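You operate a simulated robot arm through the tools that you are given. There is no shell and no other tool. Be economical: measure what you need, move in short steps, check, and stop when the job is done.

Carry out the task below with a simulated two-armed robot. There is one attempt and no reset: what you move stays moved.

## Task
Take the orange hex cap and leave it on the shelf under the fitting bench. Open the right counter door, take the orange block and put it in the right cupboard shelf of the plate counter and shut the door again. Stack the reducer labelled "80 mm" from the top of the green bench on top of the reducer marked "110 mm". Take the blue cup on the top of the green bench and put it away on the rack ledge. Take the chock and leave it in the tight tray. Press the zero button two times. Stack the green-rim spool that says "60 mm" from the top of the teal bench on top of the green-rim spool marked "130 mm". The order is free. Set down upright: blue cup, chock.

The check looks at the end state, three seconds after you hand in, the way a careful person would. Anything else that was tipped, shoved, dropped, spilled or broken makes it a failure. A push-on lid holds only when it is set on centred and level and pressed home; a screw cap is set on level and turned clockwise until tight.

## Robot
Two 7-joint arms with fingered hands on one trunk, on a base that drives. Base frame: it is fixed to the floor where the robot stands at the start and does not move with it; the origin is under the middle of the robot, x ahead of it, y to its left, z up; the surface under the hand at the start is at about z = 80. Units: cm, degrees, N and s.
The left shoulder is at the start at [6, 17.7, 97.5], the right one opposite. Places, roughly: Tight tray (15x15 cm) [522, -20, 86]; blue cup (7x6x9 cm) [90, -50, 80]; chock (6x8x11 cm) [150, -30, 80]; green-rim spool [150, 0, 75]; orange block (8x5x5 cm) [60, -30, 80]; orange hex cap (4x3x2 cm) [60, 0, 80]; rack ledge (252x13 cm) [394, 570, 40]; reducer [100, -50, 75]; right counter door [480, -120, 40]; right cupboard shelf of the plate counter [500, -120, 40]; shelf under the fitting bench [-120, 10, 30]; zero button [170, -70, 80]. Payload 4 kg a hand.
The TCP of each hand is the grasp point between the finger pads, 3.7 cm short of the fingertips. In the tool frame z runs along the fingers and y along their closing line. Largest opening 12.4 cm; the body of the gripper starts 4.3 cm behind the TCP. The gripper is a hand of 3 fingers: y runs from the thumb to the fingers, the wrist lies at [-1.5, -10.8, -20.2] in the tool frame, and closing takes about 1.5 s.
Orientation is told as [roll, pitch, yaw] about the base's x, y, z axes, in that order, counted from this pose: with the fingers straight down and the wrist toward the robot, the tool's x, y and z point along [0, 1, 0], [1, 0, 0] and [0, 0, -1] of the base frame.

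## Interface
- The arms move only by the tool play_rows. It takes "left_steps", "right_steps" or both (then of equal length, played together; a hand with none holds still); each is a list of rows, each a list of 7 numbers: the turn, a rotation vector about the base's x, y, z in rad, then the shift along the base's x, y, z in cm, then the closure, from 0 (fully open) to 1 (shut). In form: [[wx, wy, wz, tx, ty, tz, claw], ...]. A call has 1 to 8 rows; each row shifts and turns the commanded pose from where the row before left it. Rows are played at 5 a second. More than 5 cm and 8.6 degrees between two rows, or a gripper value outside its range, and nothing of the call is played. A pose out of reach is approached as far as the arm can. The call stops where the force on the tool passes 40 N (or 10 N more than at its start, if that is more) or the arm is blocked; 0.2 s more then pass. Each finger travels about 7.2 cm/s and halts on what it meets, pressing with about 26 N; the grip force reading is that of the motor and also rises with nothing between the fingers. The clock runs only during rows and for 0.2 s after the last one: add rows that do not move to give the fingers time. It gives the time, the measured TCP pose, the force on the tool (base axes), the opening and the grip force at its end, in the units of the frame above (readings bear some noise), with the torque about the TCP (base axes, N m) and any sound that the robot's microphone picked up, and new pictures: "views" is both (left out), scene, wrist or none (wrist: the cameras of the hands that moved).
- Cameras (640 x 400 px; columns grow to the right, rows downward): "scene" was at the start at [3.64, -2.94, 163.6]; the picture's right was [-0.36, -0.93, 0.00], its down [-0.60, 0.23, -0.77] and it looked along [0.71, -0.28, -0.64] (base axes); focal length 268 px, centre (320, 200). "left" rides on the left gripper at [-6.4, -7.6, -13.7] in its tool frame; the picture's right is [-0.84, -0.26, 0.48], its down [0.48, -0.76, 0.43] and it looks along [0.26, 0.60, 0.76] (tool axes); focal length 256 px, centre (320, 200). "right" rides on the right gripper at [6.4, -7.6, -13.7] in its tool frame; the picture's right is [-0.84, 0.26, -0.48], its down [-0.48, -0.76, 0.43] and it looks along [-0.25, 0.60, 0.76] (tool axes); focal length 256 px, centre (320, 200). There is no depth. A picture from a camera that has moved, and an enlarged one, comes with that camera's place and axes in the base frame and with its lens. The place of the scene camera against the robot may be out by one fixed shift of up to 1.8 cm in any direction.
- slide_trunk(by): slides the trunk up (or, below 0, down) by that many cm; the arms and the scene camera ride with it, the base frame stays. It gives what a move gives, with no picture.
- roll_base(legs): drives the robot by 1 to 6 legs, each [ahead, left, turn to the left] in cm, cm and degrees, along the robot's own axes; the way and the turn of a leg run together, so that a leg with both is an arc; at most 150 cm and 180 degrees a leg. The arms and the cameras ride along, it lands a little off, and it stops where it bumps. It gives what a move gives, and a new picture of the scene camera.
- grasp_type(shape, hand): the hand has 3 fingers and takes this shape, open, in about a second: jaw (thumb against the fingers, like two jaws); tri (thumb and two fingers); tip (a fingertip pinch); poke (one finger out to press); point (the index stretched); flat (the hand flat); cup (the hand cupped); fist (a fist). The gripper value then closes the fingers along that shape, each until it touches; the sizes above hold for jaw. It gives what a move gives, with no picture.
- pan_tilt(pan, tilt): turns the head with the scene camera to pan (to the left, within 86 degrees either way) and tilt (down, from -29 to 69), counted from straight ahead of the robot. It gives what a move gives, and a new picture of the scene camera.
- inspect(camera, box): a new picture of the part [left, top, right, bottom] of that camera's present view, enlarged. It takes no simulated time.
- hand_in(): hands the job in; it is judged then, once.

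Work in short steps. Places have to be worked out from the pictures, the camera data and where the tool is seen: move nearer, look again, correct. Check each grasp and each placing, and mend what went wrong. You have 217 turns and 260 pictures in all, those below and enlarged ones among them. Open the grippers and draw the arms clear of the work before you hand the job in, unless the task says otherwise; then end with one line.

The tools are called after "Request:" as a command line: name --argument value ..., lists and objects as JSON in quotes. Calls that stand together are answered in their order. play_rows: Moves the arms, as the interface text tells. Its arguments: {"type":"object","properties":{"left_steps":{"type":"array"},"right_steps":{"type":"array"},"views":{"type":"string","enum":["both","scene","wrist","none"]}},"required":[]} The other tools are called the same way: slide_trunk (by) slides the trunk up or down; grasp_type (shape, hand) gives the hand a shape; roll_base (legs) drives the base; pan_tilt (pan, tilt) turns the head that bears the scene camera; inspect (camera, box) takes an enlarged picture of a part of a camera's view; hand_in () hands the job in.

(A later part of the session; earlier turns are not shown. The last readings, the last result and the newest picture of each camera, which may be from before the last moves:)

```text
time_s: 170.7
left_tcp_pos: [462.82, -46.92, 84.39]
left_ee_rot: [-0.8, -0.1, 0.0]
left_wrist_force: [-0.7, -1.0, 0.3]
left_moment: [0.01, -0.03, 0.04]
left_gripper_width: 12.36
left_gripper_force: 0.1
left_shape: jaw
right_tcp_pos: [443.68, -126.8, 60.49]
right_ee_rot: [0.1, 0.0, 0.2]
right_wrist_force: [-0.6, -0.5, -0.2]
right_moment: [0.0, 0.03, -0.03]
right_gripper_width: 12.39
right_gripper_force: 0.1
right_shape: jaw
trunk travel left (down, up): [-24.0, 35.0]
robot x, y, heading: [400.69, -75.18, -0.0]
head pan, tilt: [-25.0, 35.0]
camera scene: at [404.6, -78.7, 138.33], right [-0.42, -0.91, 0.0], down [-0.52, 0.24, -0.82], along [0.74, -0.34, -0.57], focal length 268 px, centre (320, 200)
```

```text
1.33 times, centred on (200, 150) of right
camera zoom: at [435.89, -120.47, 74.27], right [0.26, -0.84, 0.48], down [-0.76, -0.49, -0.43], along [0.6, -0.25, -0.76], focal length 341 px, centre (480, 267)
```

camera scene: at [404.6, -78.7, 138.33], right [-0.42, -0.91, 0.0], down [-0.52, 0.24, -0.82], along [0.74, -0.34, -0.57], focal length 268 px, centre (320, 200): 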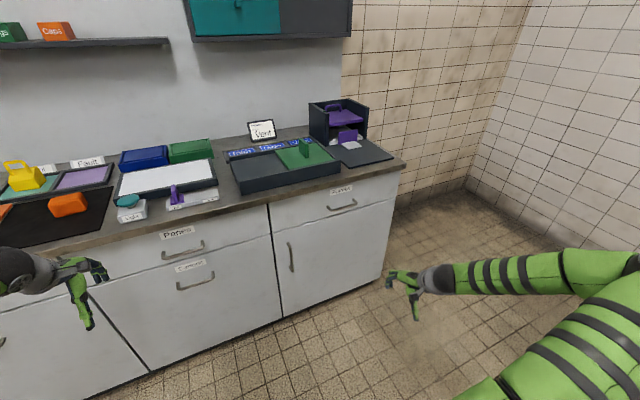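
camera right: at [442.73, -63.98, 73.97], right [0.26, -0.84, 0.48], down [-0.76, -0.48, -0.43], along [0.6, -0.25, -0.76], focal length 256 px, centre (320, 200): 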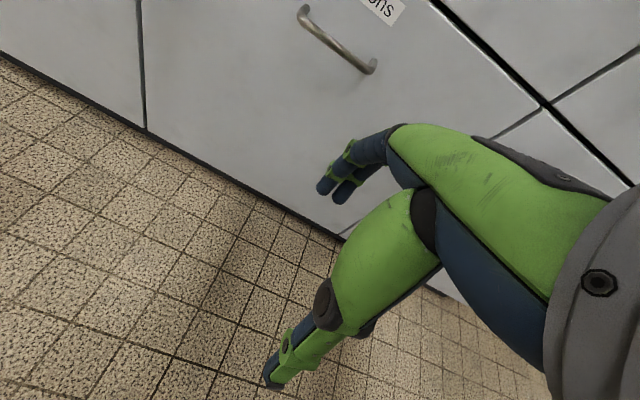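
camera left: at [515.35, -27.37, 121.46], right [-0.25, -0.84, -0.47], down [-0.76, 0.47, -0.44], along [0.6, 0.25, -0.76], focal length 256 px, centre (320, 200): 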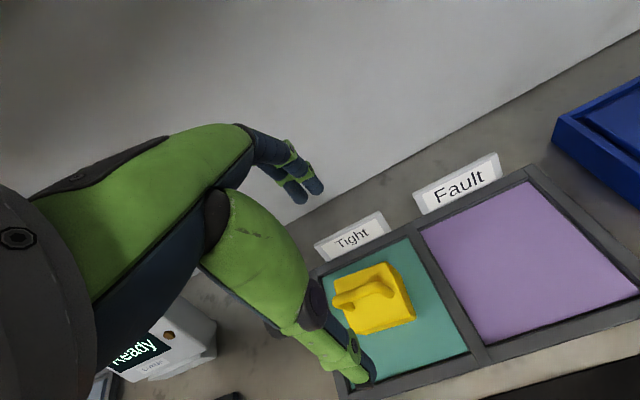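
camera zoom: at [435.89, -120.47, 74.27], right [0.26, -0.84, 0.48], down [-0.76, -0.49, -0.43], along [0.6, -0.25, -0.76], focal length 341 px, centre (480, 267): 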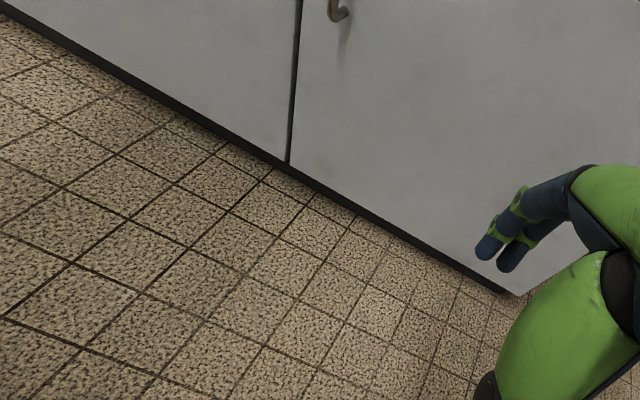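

The door plane is at x ≈ 485, left edge y ≈ -94, hinge at y ≈ -155; the handle bar is at about (481.5, -100.4), z 44–59. I step closer and bring the right hand (fingers narrowed) to the left of the handle.

Request:
play_rows --left_steps '[[0, 0, 0, -4, 0, 2, 0], [0, 0, 0, -4, 0, 2, 0], [0, 0, 0, -4, 0, 2, 0], [0, 0, 0, 0, 0, 0, 0], [0, 0, 0, 0, 0, 0, 0], [0, 0, 0, 0, 0, 0, 0], [0, 0, 0, 0, 0, 0, 0], [0, 0, 0, 0, 0, 0, 0]]' --right_steps '[[0, 0, 0, 1, 4.5, 0, 0.2], [0, 0, 0, 1, 4.5, 0, 0.4], [0, 0, 0, 2, 4.5, 0, 0.6], [0, 0, 0, 2, 4.5, 0, 0.7], [0, 0, 0, 2, 4.5, 0, 0.7], [0, 0, 0, 2, 4.5, 0, 0.7], [0, 0, 0, 2, 4.5, 0, 0.7], [0, 0, 0, 2, 4.5, 0, 0.7]]' --views "none"

Request:
roll_base --legs '[[8, 0, 0]]'

Request:
inspect --camera "right" --box '[0, 0, 640, 400]'

```text
time_s: 172.5
left_tcp_pos: [450.77, -47.02, 90.39]
left_ee_rot: [-0.8, -0.1, 0.0]
left_wrist_force: [-0.9, -0.3, 0.4]
left_moment: [0.01, 0.05, -0.04]
left_gripper_width: 12.37
left_gripper_force: 0.0
left_shape: jaw
right_tcp_pos: [457.66, -90.71, 60.38]
right_ee_rot: [-0.1, 0.1, 0.1]
right_wrist_force: [0.1, -0.9, 0.9]
right_moment: [0.0, 0.0, -0.02]
right_gripper_width: 3.78
right_gripper_force: 0.0
right_shape: jaw
trunk travel left (down, up): [-24.0, 35.0]
robot x, y, heading: [400.8, -75.41, 0.1]
head pan, tilt: [-25.0, 35.0]
```

```text
time_s: 173.6
left_tcp_pos: [458.74, -46.89, 90.33]
left_ee_rot: [-0.8, 0.0, 0.0]
left_wrist_force: [0.2, 0.8, 0.0]
left_moment: [0.01, -0.05, 0.02]
left_gripper_width: 12.38
left_gripper_force: 0.0
left_shape: jaw
right_tcp_pos: [465.63, -90.64, 60.39]
right_ee_rot: [0.1, 0.0, 0.1]
right_wrist_force: [0.3, 0.4, 0.5]
right_moment: [-0.04, -0.01, -0.02]
right_gripper_width: 3.74
right_gripper_force: 0.0
right_shape: jaw
trunk travel left (down, up): [-24.0, 35.0]
robot x, y, heading: [408.59, -75.12, 0.2]
head pan, tilt: [-25.0, 35.0]
camera scene: at [412.49, -78.68, 138.32], right [-0.42, -0.91, 0.0], down [-0.52, 0.24, -0.82], along [0.74, -0.34, -0.57], focal length 268 px, centre (320, 200)
```

scene: 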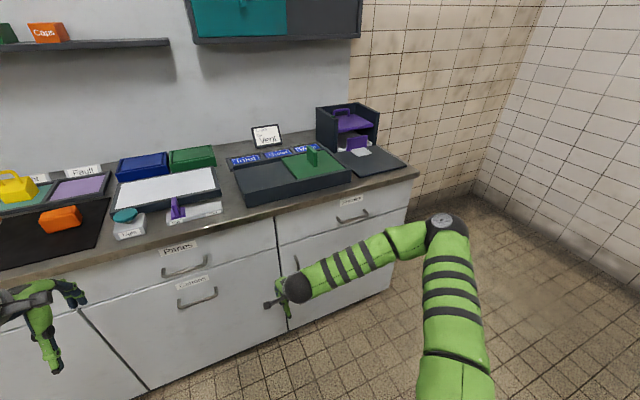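

```text
1.00 times, centred on (320, 200) of right (not enlarged: the box is as wide or as high as the picture)
camera zoom: at [457.86, -84.29, 74.09], right [0.26, -0.84, 0.48], down [-0.76, -0.49, -0.43], along [0.6, -0.25, -0.76], focal length 256 px, centre (320, 200)
```

zoom: 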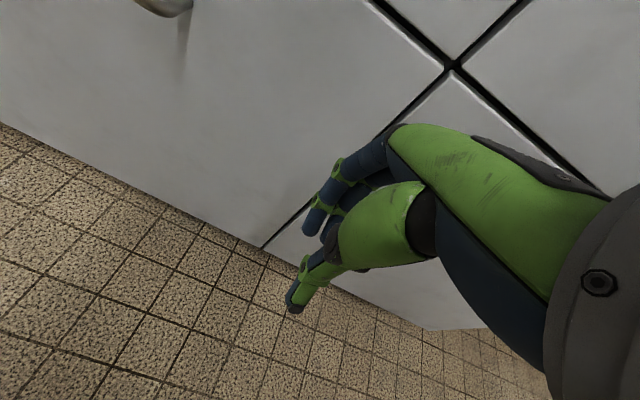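

Door corner re-measured at (485, -94.5, 67), consistent. I advance so the fingers lie just in front of the door surface, left of the bar.

Request:
play_rows --right_steps '[[0, 0, 0, 3.5, 0, -2, 0.7], [0, 0, 0, 3.5, 0, -2, 0.7], [0, 0, 0, 3.5, 0, -2, 0.7], [0, 0, 0, 3, 0, 0, 0.7], [0, 0, 0, 1, 0, 0, 0.7]]' --views "wrist"

Request:
inspect --camera "scene" --box '[230, 220, 350, 320]'

```text
time_s: 174.6
left_tcp_pos: [458.53, -47.12, 90.47]
left_ee_rot: [-0.7, -0.2, -0.1]
left_wrist_force: [-0.3, 0.0, 0.0]
left_moment: [0.0, -0.06, 0.01]
left_gripper_width: 12.36
left_gripper_force: 0.1
left_shape: jaw
right_tcp_pos: [478.0, -90.44, 54.12]
right_ee_rot: [0.4, 1.0, 0.5]
right_wrist_force: [-30.6, -0.6, 6.5]
right_moment: [-0.05, -0.79, -0.36]
right_gripper_width: 3.14
right_gripper_force: 0.0
right_shape: jaw
trunk travel left (down, up): [-24.0, 35.0]
robot x, y, heading: [408.89, -74.87, -0.0]
head pan, tilt: [-25.0, 35.0]
stopped in row 5 (right hand): the force on the tool passed its limit at 60 N (the readings are from after the stop); the commanded pose is now the measured one
camera right: at [470.39, -84.25, 68.02], right [0.27, -0.84, 0.47], down [-0.76, -0.49, -0.43], along [0.59, -0.25, -0.77], focal length 256 px, centre (320, 200)
```

right: 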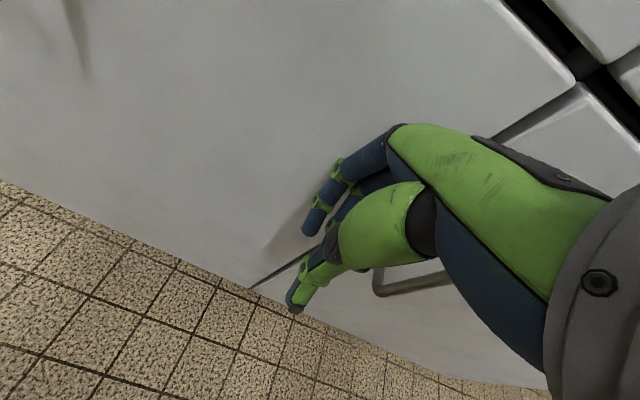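

```text
4.00 times, centred on (290, 270) of scene
camera zoom: at [412.14, -78.71, 138.35], right [-0.42, -0.91, 0.0], down [-0.52, 0.24, -0.82], along [0.74, -0.35, -0.57], focal length 1073 px, centre (440, -80)
```

zoom: 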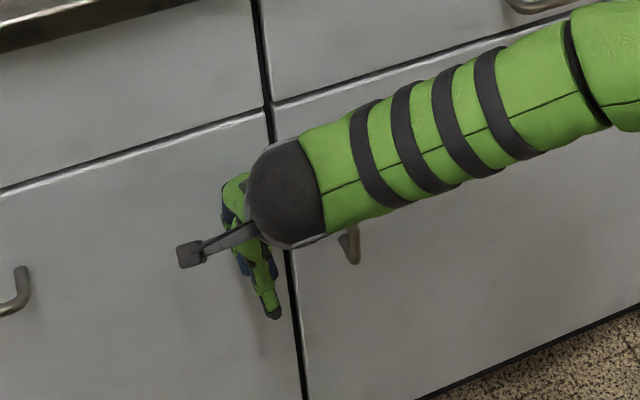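

The arched knuckles touch the door (x=485) before the tips could go behind the bar. I back off and reorient the right hand to point its fingers forward with a horizontal closing line.

Request:
play_rows --right_steps '[[0, 0, 0, -4.5, 0, 0, 0.4], [0, 0, 0, -4.5, 0, 0, 0.2], [0, 0, 0, -4.5, 0, 0, 0.2], [0, 0, 0, -4.5, 0, 0, 0.2], [0.0806, -0.0806, -0.0806, -1, 0, 0, 0.2], [0.0806, -0.0806, -0.0806, -1, 0, 0, 0.2], [0.0806, -0.0806, -0.0806, 0, 0, 0, 0.2], [0.0806, -0.0806, -0.0806, 0, 0, 0, 0.2]]' --views "none"

Request:
play_rows --right_steps '[[0.0806, -0.0806, -0.0806, 0, 0, 0, 0.2], [0.0806, -0.0806, -0.0806, 0, 0, 0, 0.2], [0.0806, -0.0806, -0.0806, 0, 0, 0, 0.2], [0.0806, -0.0806, -0.0806, 0, 0, 0, 0.2], [0.0806, -0.0806, -0.0806, 0, 0, 0, 0.2], [0.0806, -0.0806, -0.0806, 0, 0, 0, 0.2], [0.0806, -0.0806, -0.0806, 0, 0, 0, 0.2], [0.0806, -0.0806, -0.0806, 0, 0, 0, 0.2]]' --views "scene"

```text
time_s: 176.4
left_tcp_pos: [458.69, -46.95, 90.25]
left_ee_rot: [-0.8, -0.1, -0.1]
left_wrist_force: [-0.3, 0.1, -0.9]
left_moment: [-0.11, -0.02, 0.01]
left_gripper_width: 12.36
left_gripper_force: 0.0
left_shape: jaw
right_tcp_pos: [459.01, -88.84, 58.29]
right_ee_rot: [20.2, -13.6, -20.4]
right_wrist_force: [0.7, -0.1, 0.2]
right_moment: [0.01, -0.01, 0.0]
right_gripper_width: 9.91
right_gripper_force: 0.0
right_shape: jaw
right hand out of reach, approached as far as the arm can: row 7, 8
trunk travel left (down, up): [-24.0, 35.0]
robot x, y, heading: [408.85, -75.24, -0.2]
head pan, tilt: [-25.0, 35.0]
```

```text
time_s: 178.2
left_tcp_pos: [458.72, -46.97, 90.43]
left_ee_rot: [-0.8, -0.2, 0.0]
left_wrist_force: [-0.2, 0.3, 0.1]
left_moment: [0.03, 0.0, -0.03]
left_gripper_width: 12.38
left_gripper_force: 0.1
left_shape: jaw
right_tcp_pos: [474.23, -83.55, 85.38]
right_ee_rot: [71.9, -12.0, -72.8]
right_wrist_force: [0.3, -0.8, -0.2]
right_moment: [-0.03, 0.03, 0.01]
right_gripper_width: 9.92
right_gripper_force: 0.1
right_shape: jaw
right hand out of reach, approached as far as the arm can: row 1, 2, 3, 4, 5, 6, 7, 8
trunk travel left (down, up): [-24.0, 35.0]
robot x, y, heading: [408.85, -75.14, 0.2]
head pan, tilt: [-25.0, 35.0]
camera scene: at [412.41, -78.68, 138.32], right [-0.42, -0.91, 0.0], down [-0.52, 0.24, -0.82], along [0.74, -0.34, -0.57], focal length 268 px, centre (320, 200)
```

scene: 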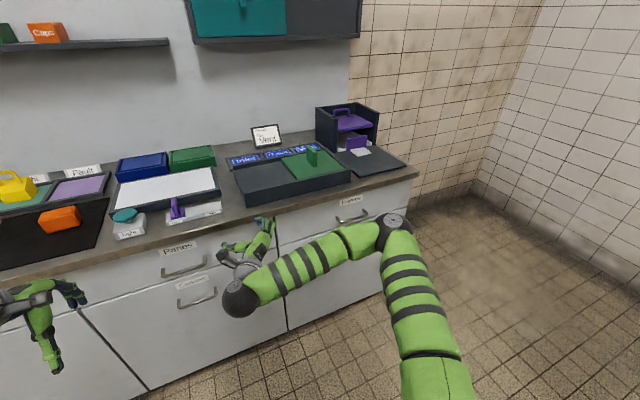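

That wrist orientation runs into joint limits. I undo the rotation and will try the mirrored one.

Request:
play_rows --right_steps '[[-0.0806, 0.0806, 0.0806, 0, 0, 0, 0.2], [-0.0806, 0.0806, 0.0806, 0, 0, 0, 0.2], [-0.0806, 0.0806, 0.0806, 0, 0, 0, 0.2], [-0.0806, 0.0806, 0.0806, 0, 0, 0, 0.2], [-0.0806, 0.0806, 0.0806, 0, 0, 0, 0.2], [-0.0806, 0.0806, 0.0806, 0, 0, 0, 0.2], [-0.0806, 0.0806, 0.0806, 0, 0, 0, 0.2], [-0.0806, 0.0806, 0.0806, 0, 0, 0, 0.2]]' --views "none"

Request:
play_rows --right_steps '[[-0.0806, 0.0806, 0.0806, 0, 0, 0, 0.2], [-0.0806, 0.0806, 0.0806, 0, 0, 0, 0.2], [-0.0806, 0.0806, 0.0806, 0, 0, 0, 0.2], [-0.0806, 0.0806, 0.0806, 0, 0, 0, 0.2]]' --views "none"

```text
time_s: 180.0
left_tcp_pos: [458.6, -47.04, 90.33]
left_ee_rot: [-0.8, -0.1, 0.0]
left_wrist_force: [0.7, 0.1, 0.2]
left_moment: [0.02, 0.01, 0.01]
left_gripper_width: 12.4
left_gripper_force: 0.0
left_shape: jaw
right_tcp_pos: [474.24, -83.44, 85.39]
right_ee_rot: [21.6, -14.3, -21.0]
right_wrist_force: [0.2, -0.3, 0.2]
right_moment: [-0.03, 0.0, 0.01]
right_gripper_width: 9.92
right_gripper_force: 0.1
right_shape: jaw
trunk travel left (down, up): [-24.0, 35.0]
robot x, y, heading: [408.73, -74.89, 0.1]
head pan, tilt: [-25.0, 35.0]
```

```text
time_s: 181.0
left_tcp_pos: [458.54, -47.07, 90.54]
left_ee_rot: [-0.8, -0.2, 0.0]
left_wrist_force: [0.8, 0.4, 1.0]
left_moment: [-0.02, -0.02, 0.0]
left_gripper_width: 12.41
left_gripper_force: 0.0
left_shape: jaw
right_tcp_pos: [474.08, -83.51, 85.67]
right_ee_rot: [0.2, 0.5, 0.5]
right_wrist_force: [-15.4, -3.6, 8.8]
right_moment: [-0.06, -0.75, -0.42]
right_gripper_width: 9.49
right_gripper_force: 0.1
right_shape: jaw
trunk travel left (down, up): [-24.0, 35.0]
robot x, y, heading: [408.84, -75.41, 0.5]
head pan, tilt: [-25.0, 35.0]
```

I pull the hand back from the counter edge, then back the base up for room and try the rotation there.

Request:
play_rows --right_steps '[[0, 0, 0, -4, 0, 0, 0.2], [0, 0, 0, -4, 0, 0, 0.2], [0, 0, 0, -4, 0, -3, 0.2], [0, 0, 0, 0, 0, -4, 0.2], [0, 0, 0, 0, -2, -4, 0.2], [0, 0, 0, 0, -2, -4, 0.2], [0, 0, 0, 0, -2, -4, 0.2], [0, 0, 0, 0, -2, -4, 0.2]]' --views "none"

Request:
roll_base --legs '[[-35, 0, 0]]'

Request:
play_rows --right_steps '[[0, 0, 0, 4.5, 0, 0, 0.2], [0, 0, 0, 4.5, 0, 0, 0.2], [0, 0, 0, 4.5, 0, 0, 0.2], [0.0806, -0.0806, -0.0806, 4, 0, 0, 0.2], [0.0806, -0.0806, -0.0806, 3, 0, 0, 0.2], [0.0806, -0.0806, -0.0806, 0, 0, 0, 0.2], [0.0806, -0.0806, -0.0806, 0, 0, 0, 0.2], [0.0806, -0.0806, -0.0806, 0, 0, 0, 0.2]]' --views "none"

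```text
time_s: 182.8
left_tcp_pos: [458.61, -47.08, 90.44]
left_ee_rot: [-0.8, -0.1, 0.0]
left_wrist_force: [0.1, -0.2, -0.4]
left_moment: [0.01, 0.0, -0.02]
left_gripper_width: 12.36
left_gripper_force: 0.0
left_shape: jaw
right_tcp_pos: [462.24, -91.18, 62.44]
right_ee_rot: [0.4, 0.6, 0.5]
right_wrist_force: [-0.8, 0.5, 1.1]
right_moment: [-0.01, -0.01, -0.01]
right_gripper_width: 9.89
right_gripper_force: 0.0
right_shape: jaw
trunk travel left (down, up): [-24.0, 35.0]
robot x, y, heading: [408.36, -75.49, 0.1]
head pan, tilt: [-25.0, 35.0]
```

```text
time_s: 185.1
left_tcp_pos: [423.2, -46.82, 90.35]
left_ee_rot: [-0.7, -0.1, 0.3]
left_wrist_force: [-0.1, -0.2, 0.6]
left_moment: [0.0, 0.0, 0.0]
left_gripper_width: 12.37
left_gripper_force: 0.2
left_shape: jaw
right_tcp_pos: [426.98, -91.11, 62.53]
right_ee_rot: [0.2, 0.5, 0.7]
right_wrist_force: [-0.3, 0.3, 0.2]
right_moment: [-0.05, 0.01, -0.01]
right_gripper_width: 9.91
right_gripper_force: 0.0
right_shape: jaw
trunk travel left (down, up): [-24.0, 35.0]
robot x, y, heading: [373.5, -75.69, 0.5]
head pan, tilt: [-25.0, 35.0]
camera scene: at [377.03, -78.85, 138.33], right [-0.41, -0.91, 0.0], down [-0.52, 0.24, -0.82], along [0.75, -0.34, -0.57], focal length 268 px, centre (320, 200)
```

scene: 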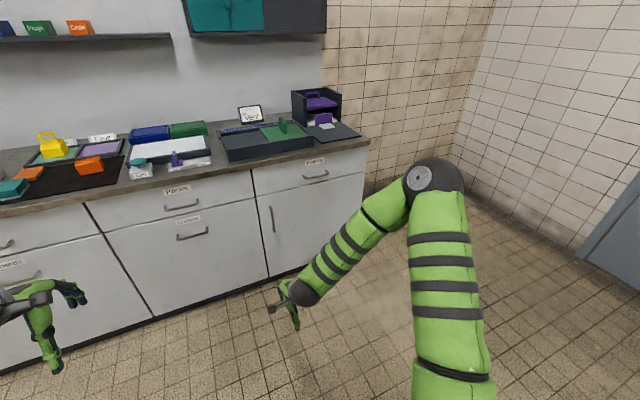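

```text
time_s: 186.9
left_tcp_pos: [422.96, -46.84, 90.39]
left_ee_rot: [-0.8, -0.1, 0.3]
left_wrist_force: [-0.1, -1.2, -0.4]
left_moment: [-0.04, 0.02, 0.02]
left_gripper_width: 12.39
left_gripper_force: 0.0
left_shape: jaw
right_tcp_pos: [447.45, -91.08, 62.44]
right_ee_rot: [28.1, -16.9, -27.0]
right_wrist_force: [-0.2, 0.2, -0.2]
right_moment: [0.01, -0.02, 0.01]
right_gripper_width: 9.93
right_gripper_force: 0.0
right_shape: jaw
trunk travel left (down, up): [-24.0, 35.0]
robot x, y, heading: [373.24, -74.99, 0.7]
head pan, tilt: [-25.0, 35.0]
```

Works with more room. Continuing the rotation.

Request:
play_rows --right_steps '[[0.0806, -0.0806, -0.0806, 0, 0, 0, 0.2], [0.0806, -0.0806, -0.0806, 0, 0, 0, 0.2], [0.0806, -0.0806, -0.0806, 0, 0, 0, 0.2], [0.0806, -0.0806, -0.0806, 0, 0, 0, 0.2], [0.0806, -0.0806, -0.0806, 0, 0, 0, 0.2], [0.0806, -0.0806, -0.0806, 0, 0, 0, 0.2]]' --views "none"

Request:
play_rows --right_steps '[[0.0806, -0.0806, -0.0806, 0, 0, 0, 0.2], [0.0806, -0.0806, -0.0806, 0, 0, 0, 0.2], [0.0806, -0.0806, -0.0806, 0, 0, 0, 0.2], [0.0806, -0.0806, -0.0806, 0, 0, 0, 0.2]]' --views "both"

```text
time_s: 188.3
left_tcp_pos: [423.02, -46.78, 90.3]
left_ee_rot: [-0.7, -0.1, 0.3]
left_wrist_force: [0.5, -0.4, -1.2]
left_moment: [-0.02, -0.01, 0.01]
left_gripper_width: 12.38
left_gripper_force: 0.1
left_shape: jaw
right_tcp_pos: [451.92, -84.73, 76.9]
right_ee_rot: [65.1, -14.7, -67.4]
right_wrist_force: [-0.3, -0.3, 0.4]
right_moment: [0.0, 0.01, 0.03]
right_gripper_width: 9.9
right_gripper_force: 0.0
right_shape: jaw
right hand out of reach, approached as far as the arm can: row 2, 3, 4, 5, 6
trunk travel left (down, up): [-24.0, 35.0]
robot x, y, heading: [373.25, -75.07, 0.3]
head pan, tilt: [-25.0, 35.0]
```

```text
time_s: 189.3
left_tcp_pos: [423.22, -46.81, 90.44]
left_ee_rot: [-0.8, -0.1, 0.4]
left_wrist_force: [-0.2, -0.7, -0.3]
left_moment: [0.04, 0.03, -0.02]
left_gripper_width: 12.38
left_gripper_force: 0.1
left_shape: jaw
right_tcp_pos: [454.51, -83.76, 88.65]
right_ee_rot: [76.1, -4.9, -83.6]
right_wrist_force: [0.6, -0.6, -0.1]
right_moment: [0.0, 0.0, -0.03]
right_gripper_width: 9.94
right_gripper_force: 0.1
right_shape: jaw
right hand out of reach, approached as far as the arm can: row 1, 2, 3, 4
trunk travel left (down, up): [-24.0, 35.0]
robot x, y, heading: [373.14, -75.35, 0.8]
head pan, tilt: [-25.0, 35.0]
camera scene: at [377.03, -78.84, 138.33], right [-0.41, -0.91, 0.0], down [-0.52, 0.24, -0.82], along [0.75, -0.34, -0.57], focal length 268 px, centre (320, 200)
camera right: at [441.74, -76.81, 97.52], right [-0.63, -0.39, -0.67], down [0.22, 0.74, -0.64], along [0.74, -0.55, -0.38], focal length 256 px, centre (320, 200)
```

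scene: 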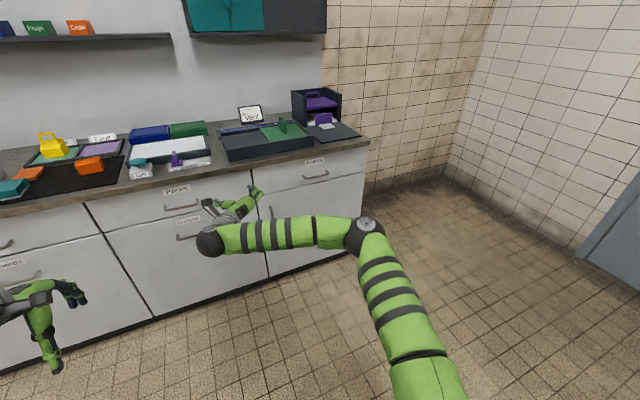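
right: 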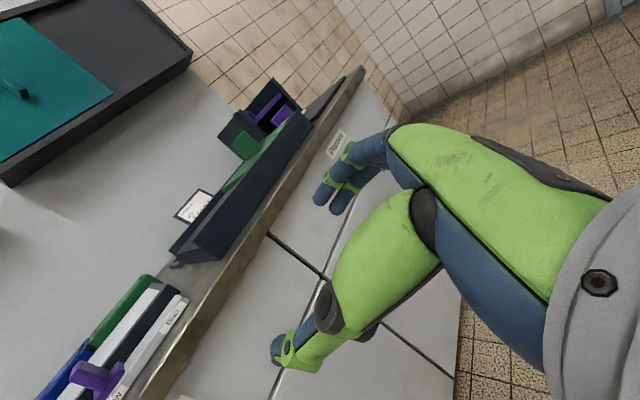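

The orientation is nearly there but the hand floats at z≈89 relative to the current trunk height. I lower the trunk fully and try coming down.

Request:
slide_trunk --by -23.5

Request:
play_rows --right_steps '[[0, 0, 0, 0, -1, -2, 0.2], [0, 0, 0, 0, -1, -2, 0.2], [0, 0, 0, 0, -1, -2, 0.2], [0, 0, 0, 0, -1, -2, 0.2]]' --views "none"

```text
time_s: 191.8
left_tcp_pos: [423.07, -46.9, 67.01]
left_ee_rot: [-0.8, -0.2, 0.3]
left_wrist_force: [0.2, -0.7, -0.7]
left_moment: [0.01, -0.02, 0.0]
left_gripper_width: 12.39
left_gripper_force: 0.0
left_shape: jaw
right_tcp_pos: [454.38, -83.84, 65.13]
right_ee_rot: [76.0, -4.9, -83.5]
right_wrist_force: [0.8, 0.4, 0.8]
right_moment: [0.01, -0.02, 0.03]
right_gripper_width: 9.94
right_gripper_force: 0.0
right_shape: jaw
trunk travel left (down, up): [-0.5, 58.5]
robot x, y, heading: [372.94, -75.65, 0.6]
head pan, tilt: [-25.0, 35.0]
```

```text
time_s: 192.8
left_tcp_pos: [423.17, -46.85, 66.8]
left_ee_rot: [-0.8, -0.1, 0.3]
left_wrist_force: [0.1, 0.1, 0.1]
left_moment: [-0.02, -0.02, -0.01]
left_gripper_width: 12.36
left_gripper_force: 0.1
left_shape: jaw
right_tcp_pos: [455.64, -87.51, 63.2]
right_ee_rot: [74.7, -5.0, -83.4]
right_wrist_force: [0.4, 0.6, -0.5]
right_moment: [-0.03, 0.05, 0.0]
right_gripper_width: 9.91
right_gripper_force: 0.2
right_shape: jaw
right hand out of reach, approached as far as the arm can: row 1, 2, 3, 4
trunk travel left (down, up): [-0.5, 58.5]
robot x, y, heading: [373.41, -75.27, 0.7]
head pan, tilt: [-25.0, 35.0]
```

Pointing forward and slightly down at z=63. I pitch the fingers down ~20° more so they drop to handle height.

Request:
play_rows --right_steps '[[0, 0.12, 0, 0, -1, -3, 0.2], [0, 0.12, 0, 0, -1, -3, 0.2], [0, 0.12, 0, 0, -1, -3, 0.2]]' --views "both"

```text
time_s: 193.6
left_tcp_pos: [423.11, -46.88, 66.83]
left_ee_rot: [-0.7, -0.1, 0.3]
left_wrist_force: [-0.1, 0.4, -0.5]
left_moment: [0.01, 0.02, -0.02]
left_gripper_width: 12.39
left_gripper_force: 0.0
left_shape: jaw
right_tcp_pos: [455.91, -90.63, 54.15]
right_ee_rot: [55.5, -2.4, -82.2]
right_wrist_force: [0.6, 0.4, 0.1]
right_moment: [-0.02, 0.01, 0.0]
right_gripper_width: 9.9
right_gripper_force: 0.0
right_shape: jaw
trunk travel left (down, up): [-0.5, 58.5]
robot x, y, heading: [373.48, -75.52, 0.4]
head pan, tilt: [-25.0, 35.0]
camera scene: at [377.03, -78.85, 114.83], right [-0.41, -0.91, 0.0], down [-0.52, 0.24, -0.82], along [0.75, -0.34, -0.57], focal length 268 px, centre (320, 200)
camera right: at [446.97, -83.72, 66.9], right [-0.83, -0.39, -0.41], down [-0.02, 0.74, -0.67], along [0.56, -0.55, -0.62], focal length 256 px, centre (320, 200)
```

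scene: 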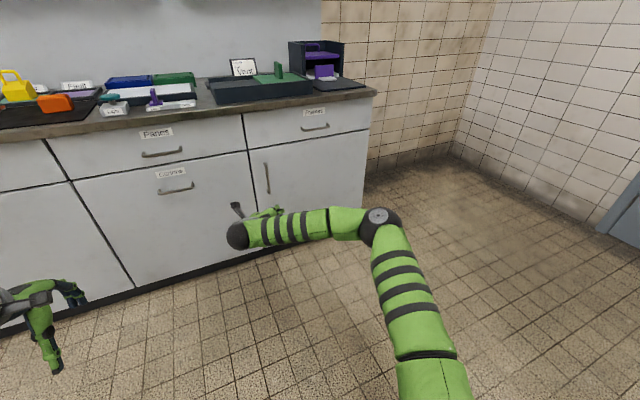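
right: 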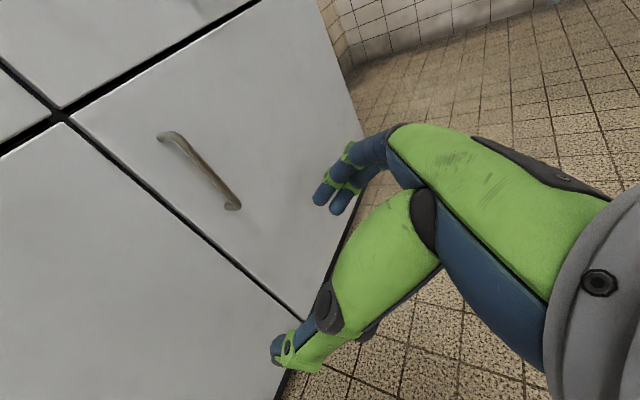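

The hand now points at the handle properly; the bar is at about (481.5, -101), z≈53. I drive the base 18 cm ahead and 9 cm right so the fingers come near the bar.

Request:
roll_base --legs '[[0, -9.5, 0], [17, 0, 0]]'

Request:
inspect --camera "right" --box '[0, 0, 640, 400]'

```text
time_s: 195.8
left_tcp_pos: [440.14, -56.33, 66.88]
left_ee_rot: [-0.8, 0.0, 0.2]
left_wrist_force: [-0.2, -0.7, -0.4]
left_moment: [0.03, -0.03, 0.03]
left_gripper_width: 12.37
left_gripper_force: 0.0
left_shape: jaw
right_tcp_pos: [472.84, -100.24, 54.16]
right_ee_rot: [55.5, -2.3, -82.3]
right_wrist_force: [-0.2, 0.3, 0.3]
right_moment: [-0.01, 0.01, 0.03]
right_gripper_width: 9.92
right_gripper_force: 0.1
right_shape: jaw
trunk travel left (down, up): [-0.5, 58.5]
robot x, y, heading: [390.64, -84.6, 0.5]
head pan, tilt: [-25.0, 35.0]
camera scene: at [394.13, -88.29, 114.83], right [-0.42, -0.91, 0.0], down [-0.52, 0.24, -0.82], along [0.74, -0.34, -0.57], focal length 268 px, centre (320, 200)
```

scene: 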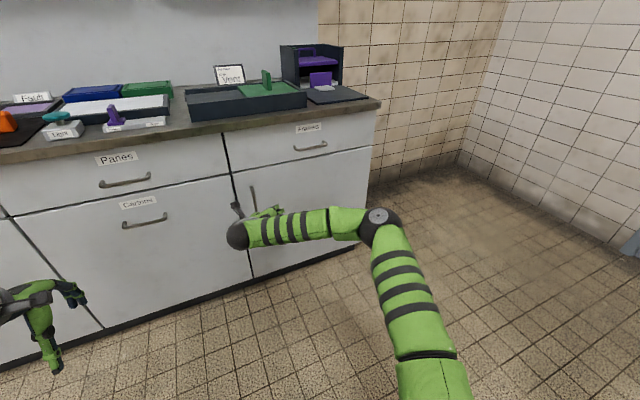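

```text
1.00 times, centred on (320, 200) of right (not enlarged: the box is as wide or as high as the picture)
camera zoom: at [464.04, -93.26, 66.91], right [-0.83, -0.39, -0.41], down [-0.01, 0.74, -0.67], along [0.56, -0.55, -0.62], focal length 256 px, centre (320, 200)
```

zoom: 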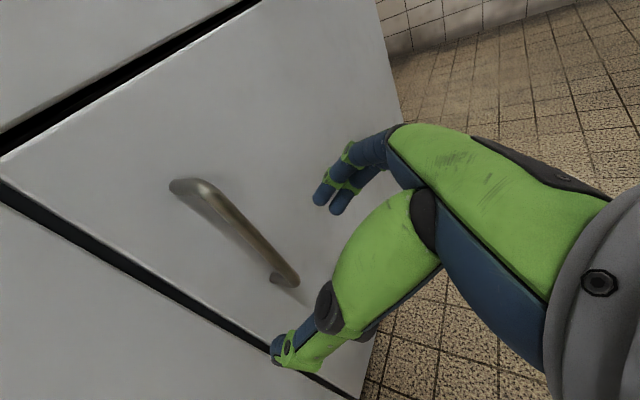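

The bar lies between thumb and fingers directions. I advance 7.5 cm to straddle it.

Request:
play_rows --right_steps '[[0, 0, 0, 2.5, -0.2, -0.4, 0.2], [0, 0, 0, 2.5, -0.2, -0.3, 0.2], [0, 0, 0, 1.5, 0, -0.3, 0.2], [0, 0, 0, 1, 0, 0, 0.2]]' --views "wrist"

```text
time_s: 196.8
left_tcp_pos: [440.0, -56.44, 67.01]
left_ee_rot: [-0.8, -0.3, 0.2]
left_wrist_force: [-0.4, -0.3, -0.6]
left_moment: [0.0, 0.0, 0.01]
left_gripper_width: 12.36
left_gripper_force: 0.1
left_shape: jaw
right_tcp_pos: [479.96, -100.73, 53.49]
right_ee_rot: [55.7, -2.4, -82.5]
right_wrist_force: [-37.6, 0.1, 11.9]
right_moment: [-0.63, 0.02, -2.03]
right_gripper_width: 9.7
right_gripper_force: 0.0
right_shape: jaw
trunk travel left (down, up): [-0.5, 58.5]
robot x, y, heading: [390.41, -85.03, 0.3]
head pan, tilt: [-25.0, 35.0]
camera right: at [471.26, -93.7, 66.21], right [-0.83, -0.38, -0.41], down [-0.01, 0.74, -0.67], along [0.56, -0.55, -0.62], focal length 256 px, centre (320, 200)
```

right: 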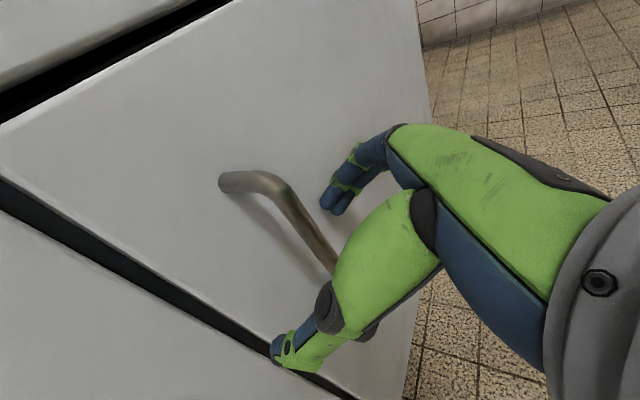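

Fingertips reached the door and the bar is between thumb and fingers. I ease back 0.8 cm and close.

Request:
play_rows --right_steps '[[0, 0, 0, -0.8, 0, 0, 0.3], [0, 0, 0, 0, 0, 0, 0.6], [0, 0, 0, 0, 0, 0, 0.9], [0, 0, 0, 0, 0, 0, 1], [0, 0, 0, 0, 0, 0, 1], [0, 0, 0, 0, 0, 0, 1], [0, 0, 0, 0, 0, 0, 1]]' --views "wrist"

```text
time_s: 198.4
left_tcp_pos: [440.23, -56.19, 66.87]
left_ee_rot: [-0.7, -0.1, 0.3]
left_wrist_force: [0.1, 0.1, -0.4]
left_moment: [0.0, -0.01, 0.04]
left_gripper_width: 12.4
left_gripper_force: 0.2
left_shape: jaw
right_tcp_pos: [479.41, -100.28, 53.27]
right_ee_rot: [55.5, -2.4, -82.1]
right_wrist_force: [0.4, 11.4, -0.7]
right_moment: [-0.07, -0.1, 0.07]
right_gripper_width: 0.72
right_gripper_force: 26.4
right_shape: jaw
trunk travel left (down, up): [-0.5, 58.5]
robot x, y, heading: [390.65, -85.01, 0.3]
head pan, tilt: [-25.0, 35.0]
camera right: at [470.64, -93.39, 65.97], right [-0.83, -0.39, -0.41], down [-0.02, 0.74, -0.67], along [0.56, -0.55, -0.62], focal length 256 px, centre (320, 200)
```

right: 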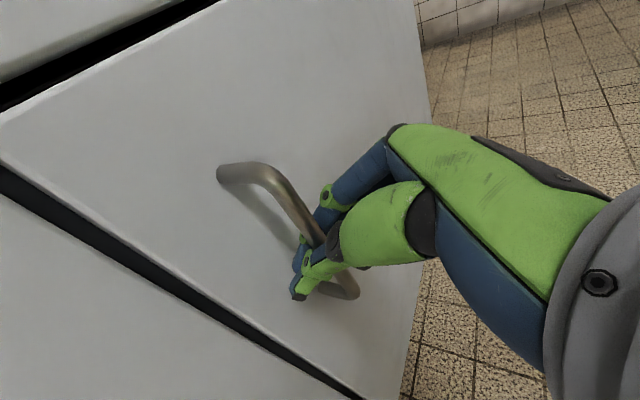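

The bar is gripped. I pull the door by driving the base backwards along the arc.

Request:
roll_base --legs '[[-12, -1.3, 0]]'

```text
time_s: 199.6
left_tcp_pos: [428.38, -57.73, 66.95]
left_ee_rot: [-0.7, -0.1, 0.1]
left_wrist_force: [-0.5, -0.4, -0.1]
left_moment: [0.02, 0.0, -0.01]
left_gripper_width: 12.37
left_gripper_force: 0.1
left_shape: jaw
right_tcp_pos: [467.6, -102.16, 53.29]
right_ee_rot: [55.5, -2.4, -82.4]
right_wrist_force: [1.4, -2.5, 0.4]
right_moment: [-0.07, -0.1, -0.01]
right_gripper_width: 0.47
right_gripper_force: 25.7
right_shape: jaw
trunk travel left (down, up): [-0.5, 58.5]
robot x, y, heading: [378.76, -85.6, 0.6]
head pan, tilt: [-25.0, 35.0]
camera scene: at [382.24, -89.69, 114.83], right [-0.42, -0.91, 0.0], down [-0.52, 0.24, -0.82], along [0.74, -0.34, -0.57], focal length 268 px, centre (320, 200)
```

scene: 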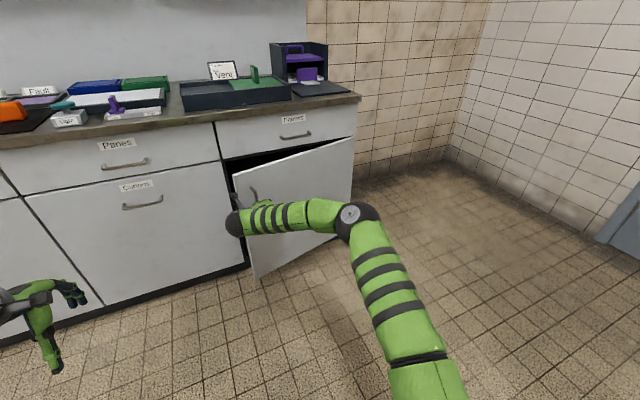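

The door is opening. Continuing along the arc.

Request:
roll_base --legs '[[-13.3, -5, 0]]'

```text
time_s: 200.9
left_tcp_pos: [415.16, -63.05, 66.88]
left_ee_rot: [-0.7, -0.1, 0.2]
left_wrist_force: [0.6, 0.1, -0.6]
left_moment: [-0.02, 0.0, -0.02]
left_gripper_width: 12.37
left_gripper_force: 0.1
left_shape: jaw
right_tcp_pos: [454.44, -107.76, 53.32]
right_ee_rot: [55.6, -2.5, -82.7]
right_wrist_force: [13.2, -19.9, -2.4]
right_moment: [0.01, -0.12, -0.06]
right_gripper_width: 0.08
right_gripper_force: 26.3
right_shape: jaw
trunk travel left (down, up): [-0.5, 58.5]
robot x, y, heading: [365.41, -91.26, 0.4]
head pan, tilt: [-25.0, 35.0]
camera scene: at [369.06, -94.87, 114.82], right [-0.42, -0.91, 0.0], down [-0.52, 0.24, -0.82], along [0.74, -0.34, -0.57], focal length 268 px, centre (320, 200)
```

scene: 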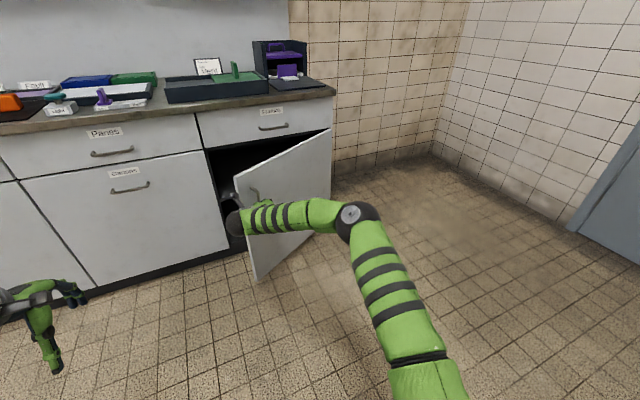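

Door is ~30° open and the grip begins to slip. I release, go around the door edge and push it from inside with the closed hand.

Request:
play_rows --right_steps '[[0, 0, 0, 0, 0, 0, 0.7], [0, 0, 0, 0, 0, 0, 0.4], [0, 0, 0, 0, 0, 0, 0.2], [0, 0, 0, 0, 0, 0, 0.2], [0, 0, 0, 0, 0, 0, 0.2]]' --views "none"

Request:
roll_base --legs '[[-12, 0, 0], [0, 24, 0]]'

```text
time_s: 202.2
left_tcp_pos: [415.12, -62.91, 66.8]
left_ee_rot: [-0.8, 0.0, 0.2]
left_wrist_force: [-0.2, -0.7, 0.0]
left_moment: [0.01, 0.0, -0.01]
left_gripper_width: 12.35
left_gripper_force: 0.0
left_shape: jaw
right_tcp_pos: [454.44, -107.68, 53.27]
right_ee_rot: [55.6, -2.5, -82.8]
right_wrist_force: [-0.2, 0.4, -0.1]
right_moment: [0.0, -0.02, 0.0]
right_gripper_width: 9.89
right_gripper_force: 0.2
right_shape: jaw
trunk travel left (down, up): [-0.5, 58.5]
robot x, y, heading: [365.57, -91.47, 0.3]
head pan, tilt: [-25.0, 35.0]
```

```text
time_s: 204.8
left_tcp_pos: [403.68, -39.32, 66.88]
left_ee_rot: [-0.8, -0.1, -0.3]
left_wrist_force: [0.6, 0.0, 1.1]
left_moment: [0.03, 0.02, 0.0]
left_gripper_width: 12.39
left_gripper_force: 0.1
left_shape: jaw
right_tcp_pos: [442.55, -84.48, 53.36]
right_ee_rot: [55.6, -2.5, -83.4]
right_wrist_force: [0.2, 0.6, 0.0]
right_moment: [-0.02, 0.0, 0.0]
right_gripper_width: 9.93
right_gripper_force: 0.1
right_shape: jaw
trunk travel left (down, up): [-0.5, 58.5]
robot x, y, heading: [353.42, -67.43, -0.3]
head pan, tilt: [-25.0, 35.0]
camera scene: at [357.15, -70.87, 114.83], right [-0.43, -0.9, 0.0], down [-0.52, 0.24, -0.82], along [0.74, -0.35, -0.57], focal length 268 px, centre (320, 200)
```

scene: 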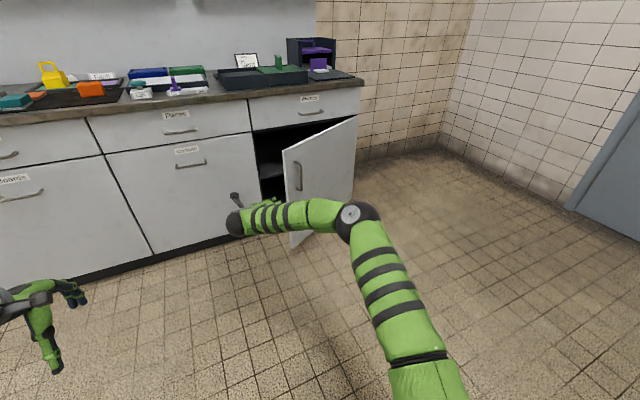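

Request:
play_rows --right_steps '[[0, 0, 0, 0, 0, 0, 0.6], [0, 0, 0, 0, 0, 0, 1], [0, 0, 0, 0, 0, 0, 1], [0, 0, 0, 0, 0, 0, 1], [0, 0, 0, 0, 0, 0, 1]]' --views "none"

Request:
roll_base --legs '[[26, 0, 0], [0, -25, 0]]'

```text
time_s: 206.0
left_tcp_pos: [403.62, -39.31, 66.84]
left_ee_rot: [-0.8, 0.0, -0.3]
left_wrist_force: [0.5, -0.1, -0.2]
left_moment: [0.02, 0.01, -0.01]
left_gripper_width: 12.38
left_gripper_force: 0.1
left_shape: jaw
right_tcp_pos: [442.44, -84.57, 53.2]
right_ee_rot: [55.6, -2.5, -83.4]
right_wrist_force: [0.6, 0.7, -0.3]
right_moment: [-0.03, 0.0, 0.02]
right_gripper_width: 0.01
right_gripper_force: 22.3
right_shape: jaw
trunk travel left (down, up): [-0.5, 58.5]
robot x, y, heading: [353.59, -67.43, -0.4]
head pan, tilt: [-25.0, 35.0]
```

```text
time_s: 209.0
left_tcp_pos: [429.41, -58.45, 66.86]
left_ee_rot: [-0.8, 0.0, -0.4]
left_wrist_force: [0.7, -0.8, 0.8]
left_moment: [-0.01, 0.02, 0.02]
left_gripper_width: 12.41
left_gripper_force: 0.1
left_shape: jaw
right_tcp_pos: [467.99, -102.92, 53.29]
right_ee_rot: [55.5, -2.2, -82.9]
right_wrist_force: [-1.0, 1.1, -1.2]
right_moment: [-0.11, -0.05, -0.16]
right_gripper_width: 0.01
right_gripper_force: 25.9
right_shape: jaw
trunk travel left (down, up): [-0.5, 58.5]
robot x, y, heading: [379.11, -86.22, -0.2]
head pan, tilt: [-25.0, 35.0]
stopped in leg 2: the force on the tool passed its limit at 81 N (the readings are from after the stop); the commanded pose is now the measured one
camera scene: at [382.9, -89.83, 114.83], right [-0.43, -0.9, 0.0], down [-0.52, 0.25, -0.82], along [0.74, -0.35, -0.57], focal length 268 px, centre (320, 200)
```

scene: 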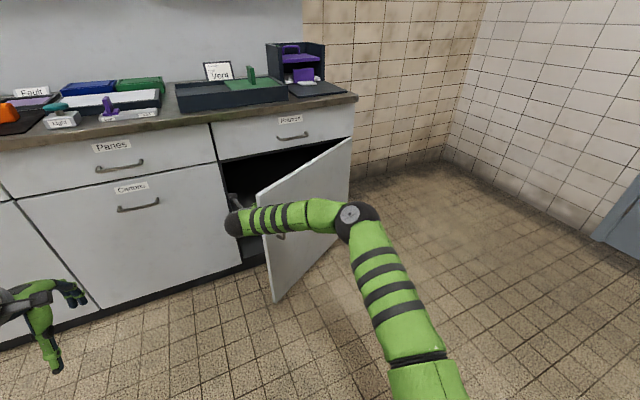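

The push hit the limit through speed. I push gently with the arm along the door's opening direction.

Request:
play_rows --right_steps '[[0, 0, 0, -0.5, -1.5, 0, 1], [0, 0, 0, -0.5, -1.5, 0, 1], [0, 0, 0, -1, -2, 0, 1], [0, 0, 0, -1, -2, 0, 1], [0, 0, 0, -1, -2, 0, 1], [0, 0, 0, -1, -2, 0, 1], [0, 0, 0, -1, -2, 0, 1], [0, 0, 0, -1, -2, 0, 1]]' --views "scene"

```text
time_s: 209.4
left_tcp_pos: [429.31, -58.4, 66.91]
left_ee_rot: [-0.8, -0.1, -0.4]
left_wrist_force: [-0.4, 0.3, 0.4]
left_moment: [-0.02, -0.04, 0.03]
left_gripper_width: 12.38
left_gripper_force: 0.1
left_shape: jaw
right_tcp_pos: [467.4, -102.97, 53.18]
right_ee_rot: [55.3, -2.0, -81.9]
right_wrist_force: [-2.3, 2.9, 1.6]
right_moment: [-0.24, 0.05, -0.34]
right_gripper_width: 0.02
right_gripper_force: 25.9
right_shape: jaw
trunk travel left (down, up): [-0.5, 58.5]
robot x, y, heading: [379.51, -86.06, 0.0]
head pan, tilt: [-25.0, 35.0]
stopped in row 2 (right hand): the force on the tool passed its limit at 47 N (the readings are from after the stop); the commanded pose is now the measured one
camera scene: at [382.86, -89.76, 114.83], right [-0.43, -0.9, 0.0], down [-0.52, 0.24, -0.82], along [0.74, -0.35, -0.57], focal length 268 px, centre (320, 200)
```

scene: 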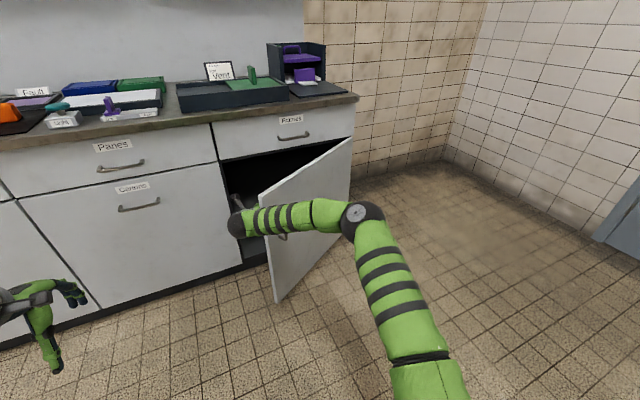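

The arm wraps around the door edge, so I should pull outward (−x) as a hook rather than push sideways.

Request:
play_rows --right_steps '[[0, 0, 0, -1.5, 0.5, 0, 1], [0, 0, 0, -2, 0, 0, 1], [0, 0, 0, -2, 0, 0, 1], [0, 0, 0, -2, 0, 0, 1], [0, 0, 0, -2, -0.5, 0, 1], [0, 0, 0, -2, -0.5, 0, 1]]' --views "both"

```text
time_s: 210.8
left_tcp_pos: [429.36, -58.37, 66.77]
left_ee_rot: [-0.8, -0.1, -0.5]
left_wrist_force: [0.4, -0.5, -0.6]
left_moment: [0.01, -0.02, 0.0]
left_gripper_width: 12.38
left_gripper_force: 0.1
left_shape: jaw
right_tcp_pos: [456.02, -103.57, 53.42]
right_ee_rot: [55.3, -2.0, -81.9]
right_wrist_force: [-0.4, 0.4, 0.4]
right_moment: [0.03, 0.04, 0.02]
right_gripper_width: 0.02
right_gripper_force: 25.9
right_shape: jaw
trunk travel left (down, up): [-0.5, 58.5]
robot x, y, heading: [379.5, -86.1, -0.1]
head pan, tilt: [-25.0, 35.0]
camera scene: at [382.88, -89.78, 114.83], right [-0.43, -0.9, 0.0], down [-0.52, 0.24, -0.82], along [0.74, -0.35, -0.57], focal length 268 px, centre (320, 200)
camera right: at [447.15, -96.8, 66.06], right [-0.83, -0.39, -0.41], down [-0.02, 0.74, -0.67], along [0.56, -0.55, -0.62], focal length 256 px, centre (320, 200)
```

scene: 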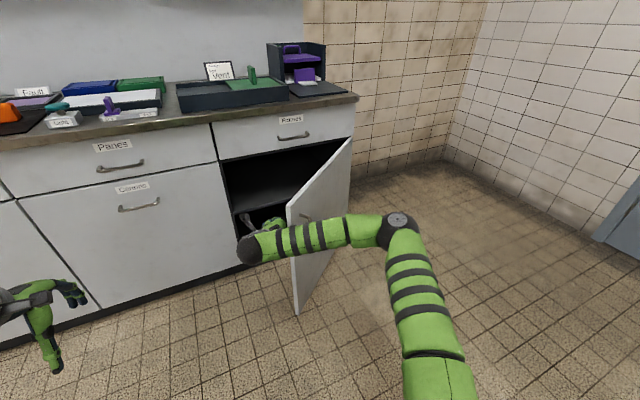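
right: 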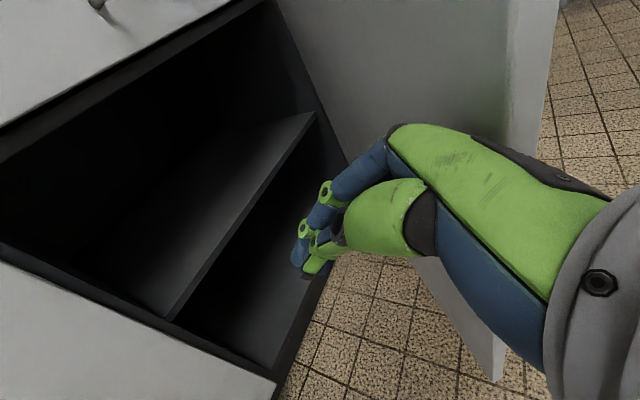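

The door is now ~55° open and the shelf inside is visible. I continue pushing the inner face toward −y.

Request:
play_rows --right_steps '[[0, 0, 0, 0, -3, 0, 1], [0, 0, 0, 0, -3, 0, 1], [0, 0, 0, 0, -3, 0, 1], [0, 0, 0, 0, -3, 0, 1], [0, 0, 0, 0, -3, 0, 1], [0, 0, 0, 0, -3, 0, 1], [0, 0, 0, 0, -3, 0, 1], [0, 0, 0, 0, -3, 0, 1]]' --views "scene"

```text
time_s: 212.8
left_tcp_pos: [428.89, -58.08, 67.13]
left_ee_rot: [-0.9, -0.4, -0.5]
left_wrist_force: [0.8, -0.8, 0.3]
left_moment: [-0.01, -0.05, -0.01]
left_gripper_width: 12.37
left_gripper_force: 0.1
left_shape: jaw
right_tcp_pos: [453.32, -122.63, 51.96]
right_ee_rot: [53.4, -1.1, -76.6]
right_wrist_force: [-0.4, 0.1, -1.0]
right_moment: [-0.01, -0.02, 0.01]
right_gripper_width: 0.01
right_gripper_force: 25.6
right_shape: jaw
trunk travel left (down, up): [-0.5, 58.5]
robot x, y, heading: [378.78, -86.14, -0.3]
head pan, tilt: [-25.0, 35.0]
stopped in row 8 (right hand): the arm was blocked; the commanded pose is now the measured one
camera scene: at [382.27, -89.42, 115.0], right [-0.43, -0.9, 0.0], down [-0.52, 0.24, -0.82], along [0.74, -0.35, -0.57], focal length 268 px, centre (320, 200)
```

scene: 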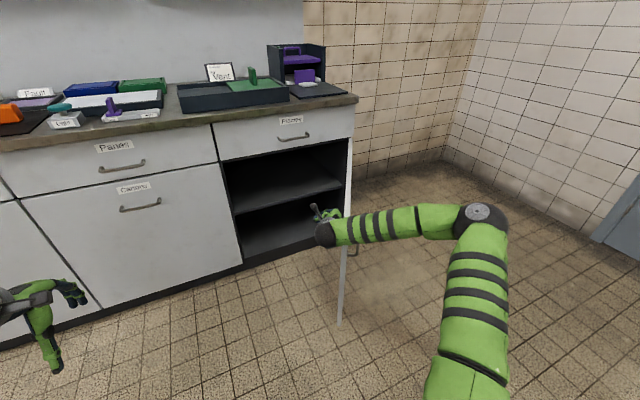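

The forward-pointing forearm blocks on the door's edge. With the hand pointing down, the wrist passes above the door's top (z=66), so I pull out, restore the default orientation, and push again.

Request:
play_rows --right_steps '[[0, 0, 0, 0, 4, 0, 1], [0, 0, 0, -1, 4.5, 1, 1], [0, 0, 0, -2, 4.5, 1, 1], [0, 0, 0, -3, 4, 1, 1], [0, 0, 0, -3, 3, 2, 1], [-0.0714, 0.0563, 0.1122, -1, 0, 2, 1], [-0.0714, 0.0563, 0.1122, 0, 0, 1, 1], [-0.0714, 0.0563, 0.1122, 0, 0, 1, 1]]' --views "none"

Request:
play_rows --right_steps '[[-0.0714, 0.0563, 0.1122, 0, 0, 1, 1], [-0.0714, 0.0563, 0.1122, 0, 0, 1, 1], [-0.0714, 0.0563, 0.1122, 0, 0, 1, 1], [-0.0714, 0.0563, 0.1122, 0, 0, 0, 1], [-0.0714, 0.0563, 0.1122, 0, 0, 0, 1], [-0.0714, 0.0563, 0.1122, 0, 0, 0, 1], [-0.0714, 0.0563, 0.1122, 0, 0, 0, 1], [-0.0714, 0.0563, 0.1122, 0, 0, 0, 1]]' --views "scene"

```text
refused: row 3 steps farther than a row can; nothing moved
```

```text
time_s: 214.6
left_tcp_pos: [429.03, -58.19, 66.99]
left_ee_rot: [-0.8, 0.0, -0.4]
left_wrist_force: [0.9, 0.0, -0.3]
left_moment: [0.04, 0.01, -0.02]
left_gripper_width: 12.36
left_gripper_force: 0.2
left_shape: jaw
right_tcp_pos: [453.66, -123.22, 54.58]
right_ee_rot: [13.4, -8.3, -20.1]
right_wrist_force: [-0.1, 0.2, -0.4]
right_moment: [0.0, -0.03, 0.0]
right_gripper_width: 0.0
right_gripper_force: 26.4
right_shape: jaw
trunk travel left (down, up): [-0.5, 58.5]
robot x, y, heading: [378.77, -86.44, -0.2]
head pan, tilt: [-25.0, 35.0]
camera scene: at [382.61, -89.66, 114.83], right [-0.43, -0.9, 0.0], down [-0.52, 0.24, -0.82], along [0.74, -0.35, -0.57], focal length 268 px, centre (320, 200)
```

scene: 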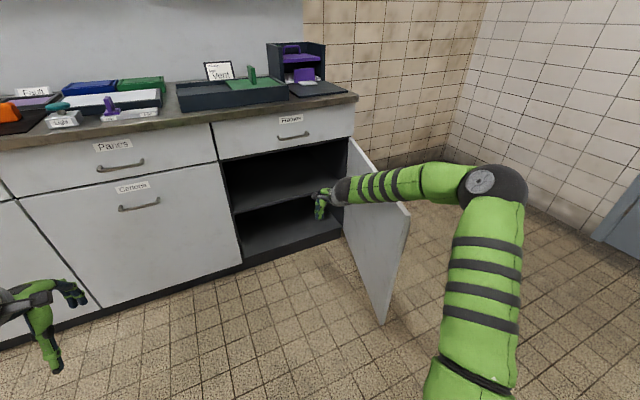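

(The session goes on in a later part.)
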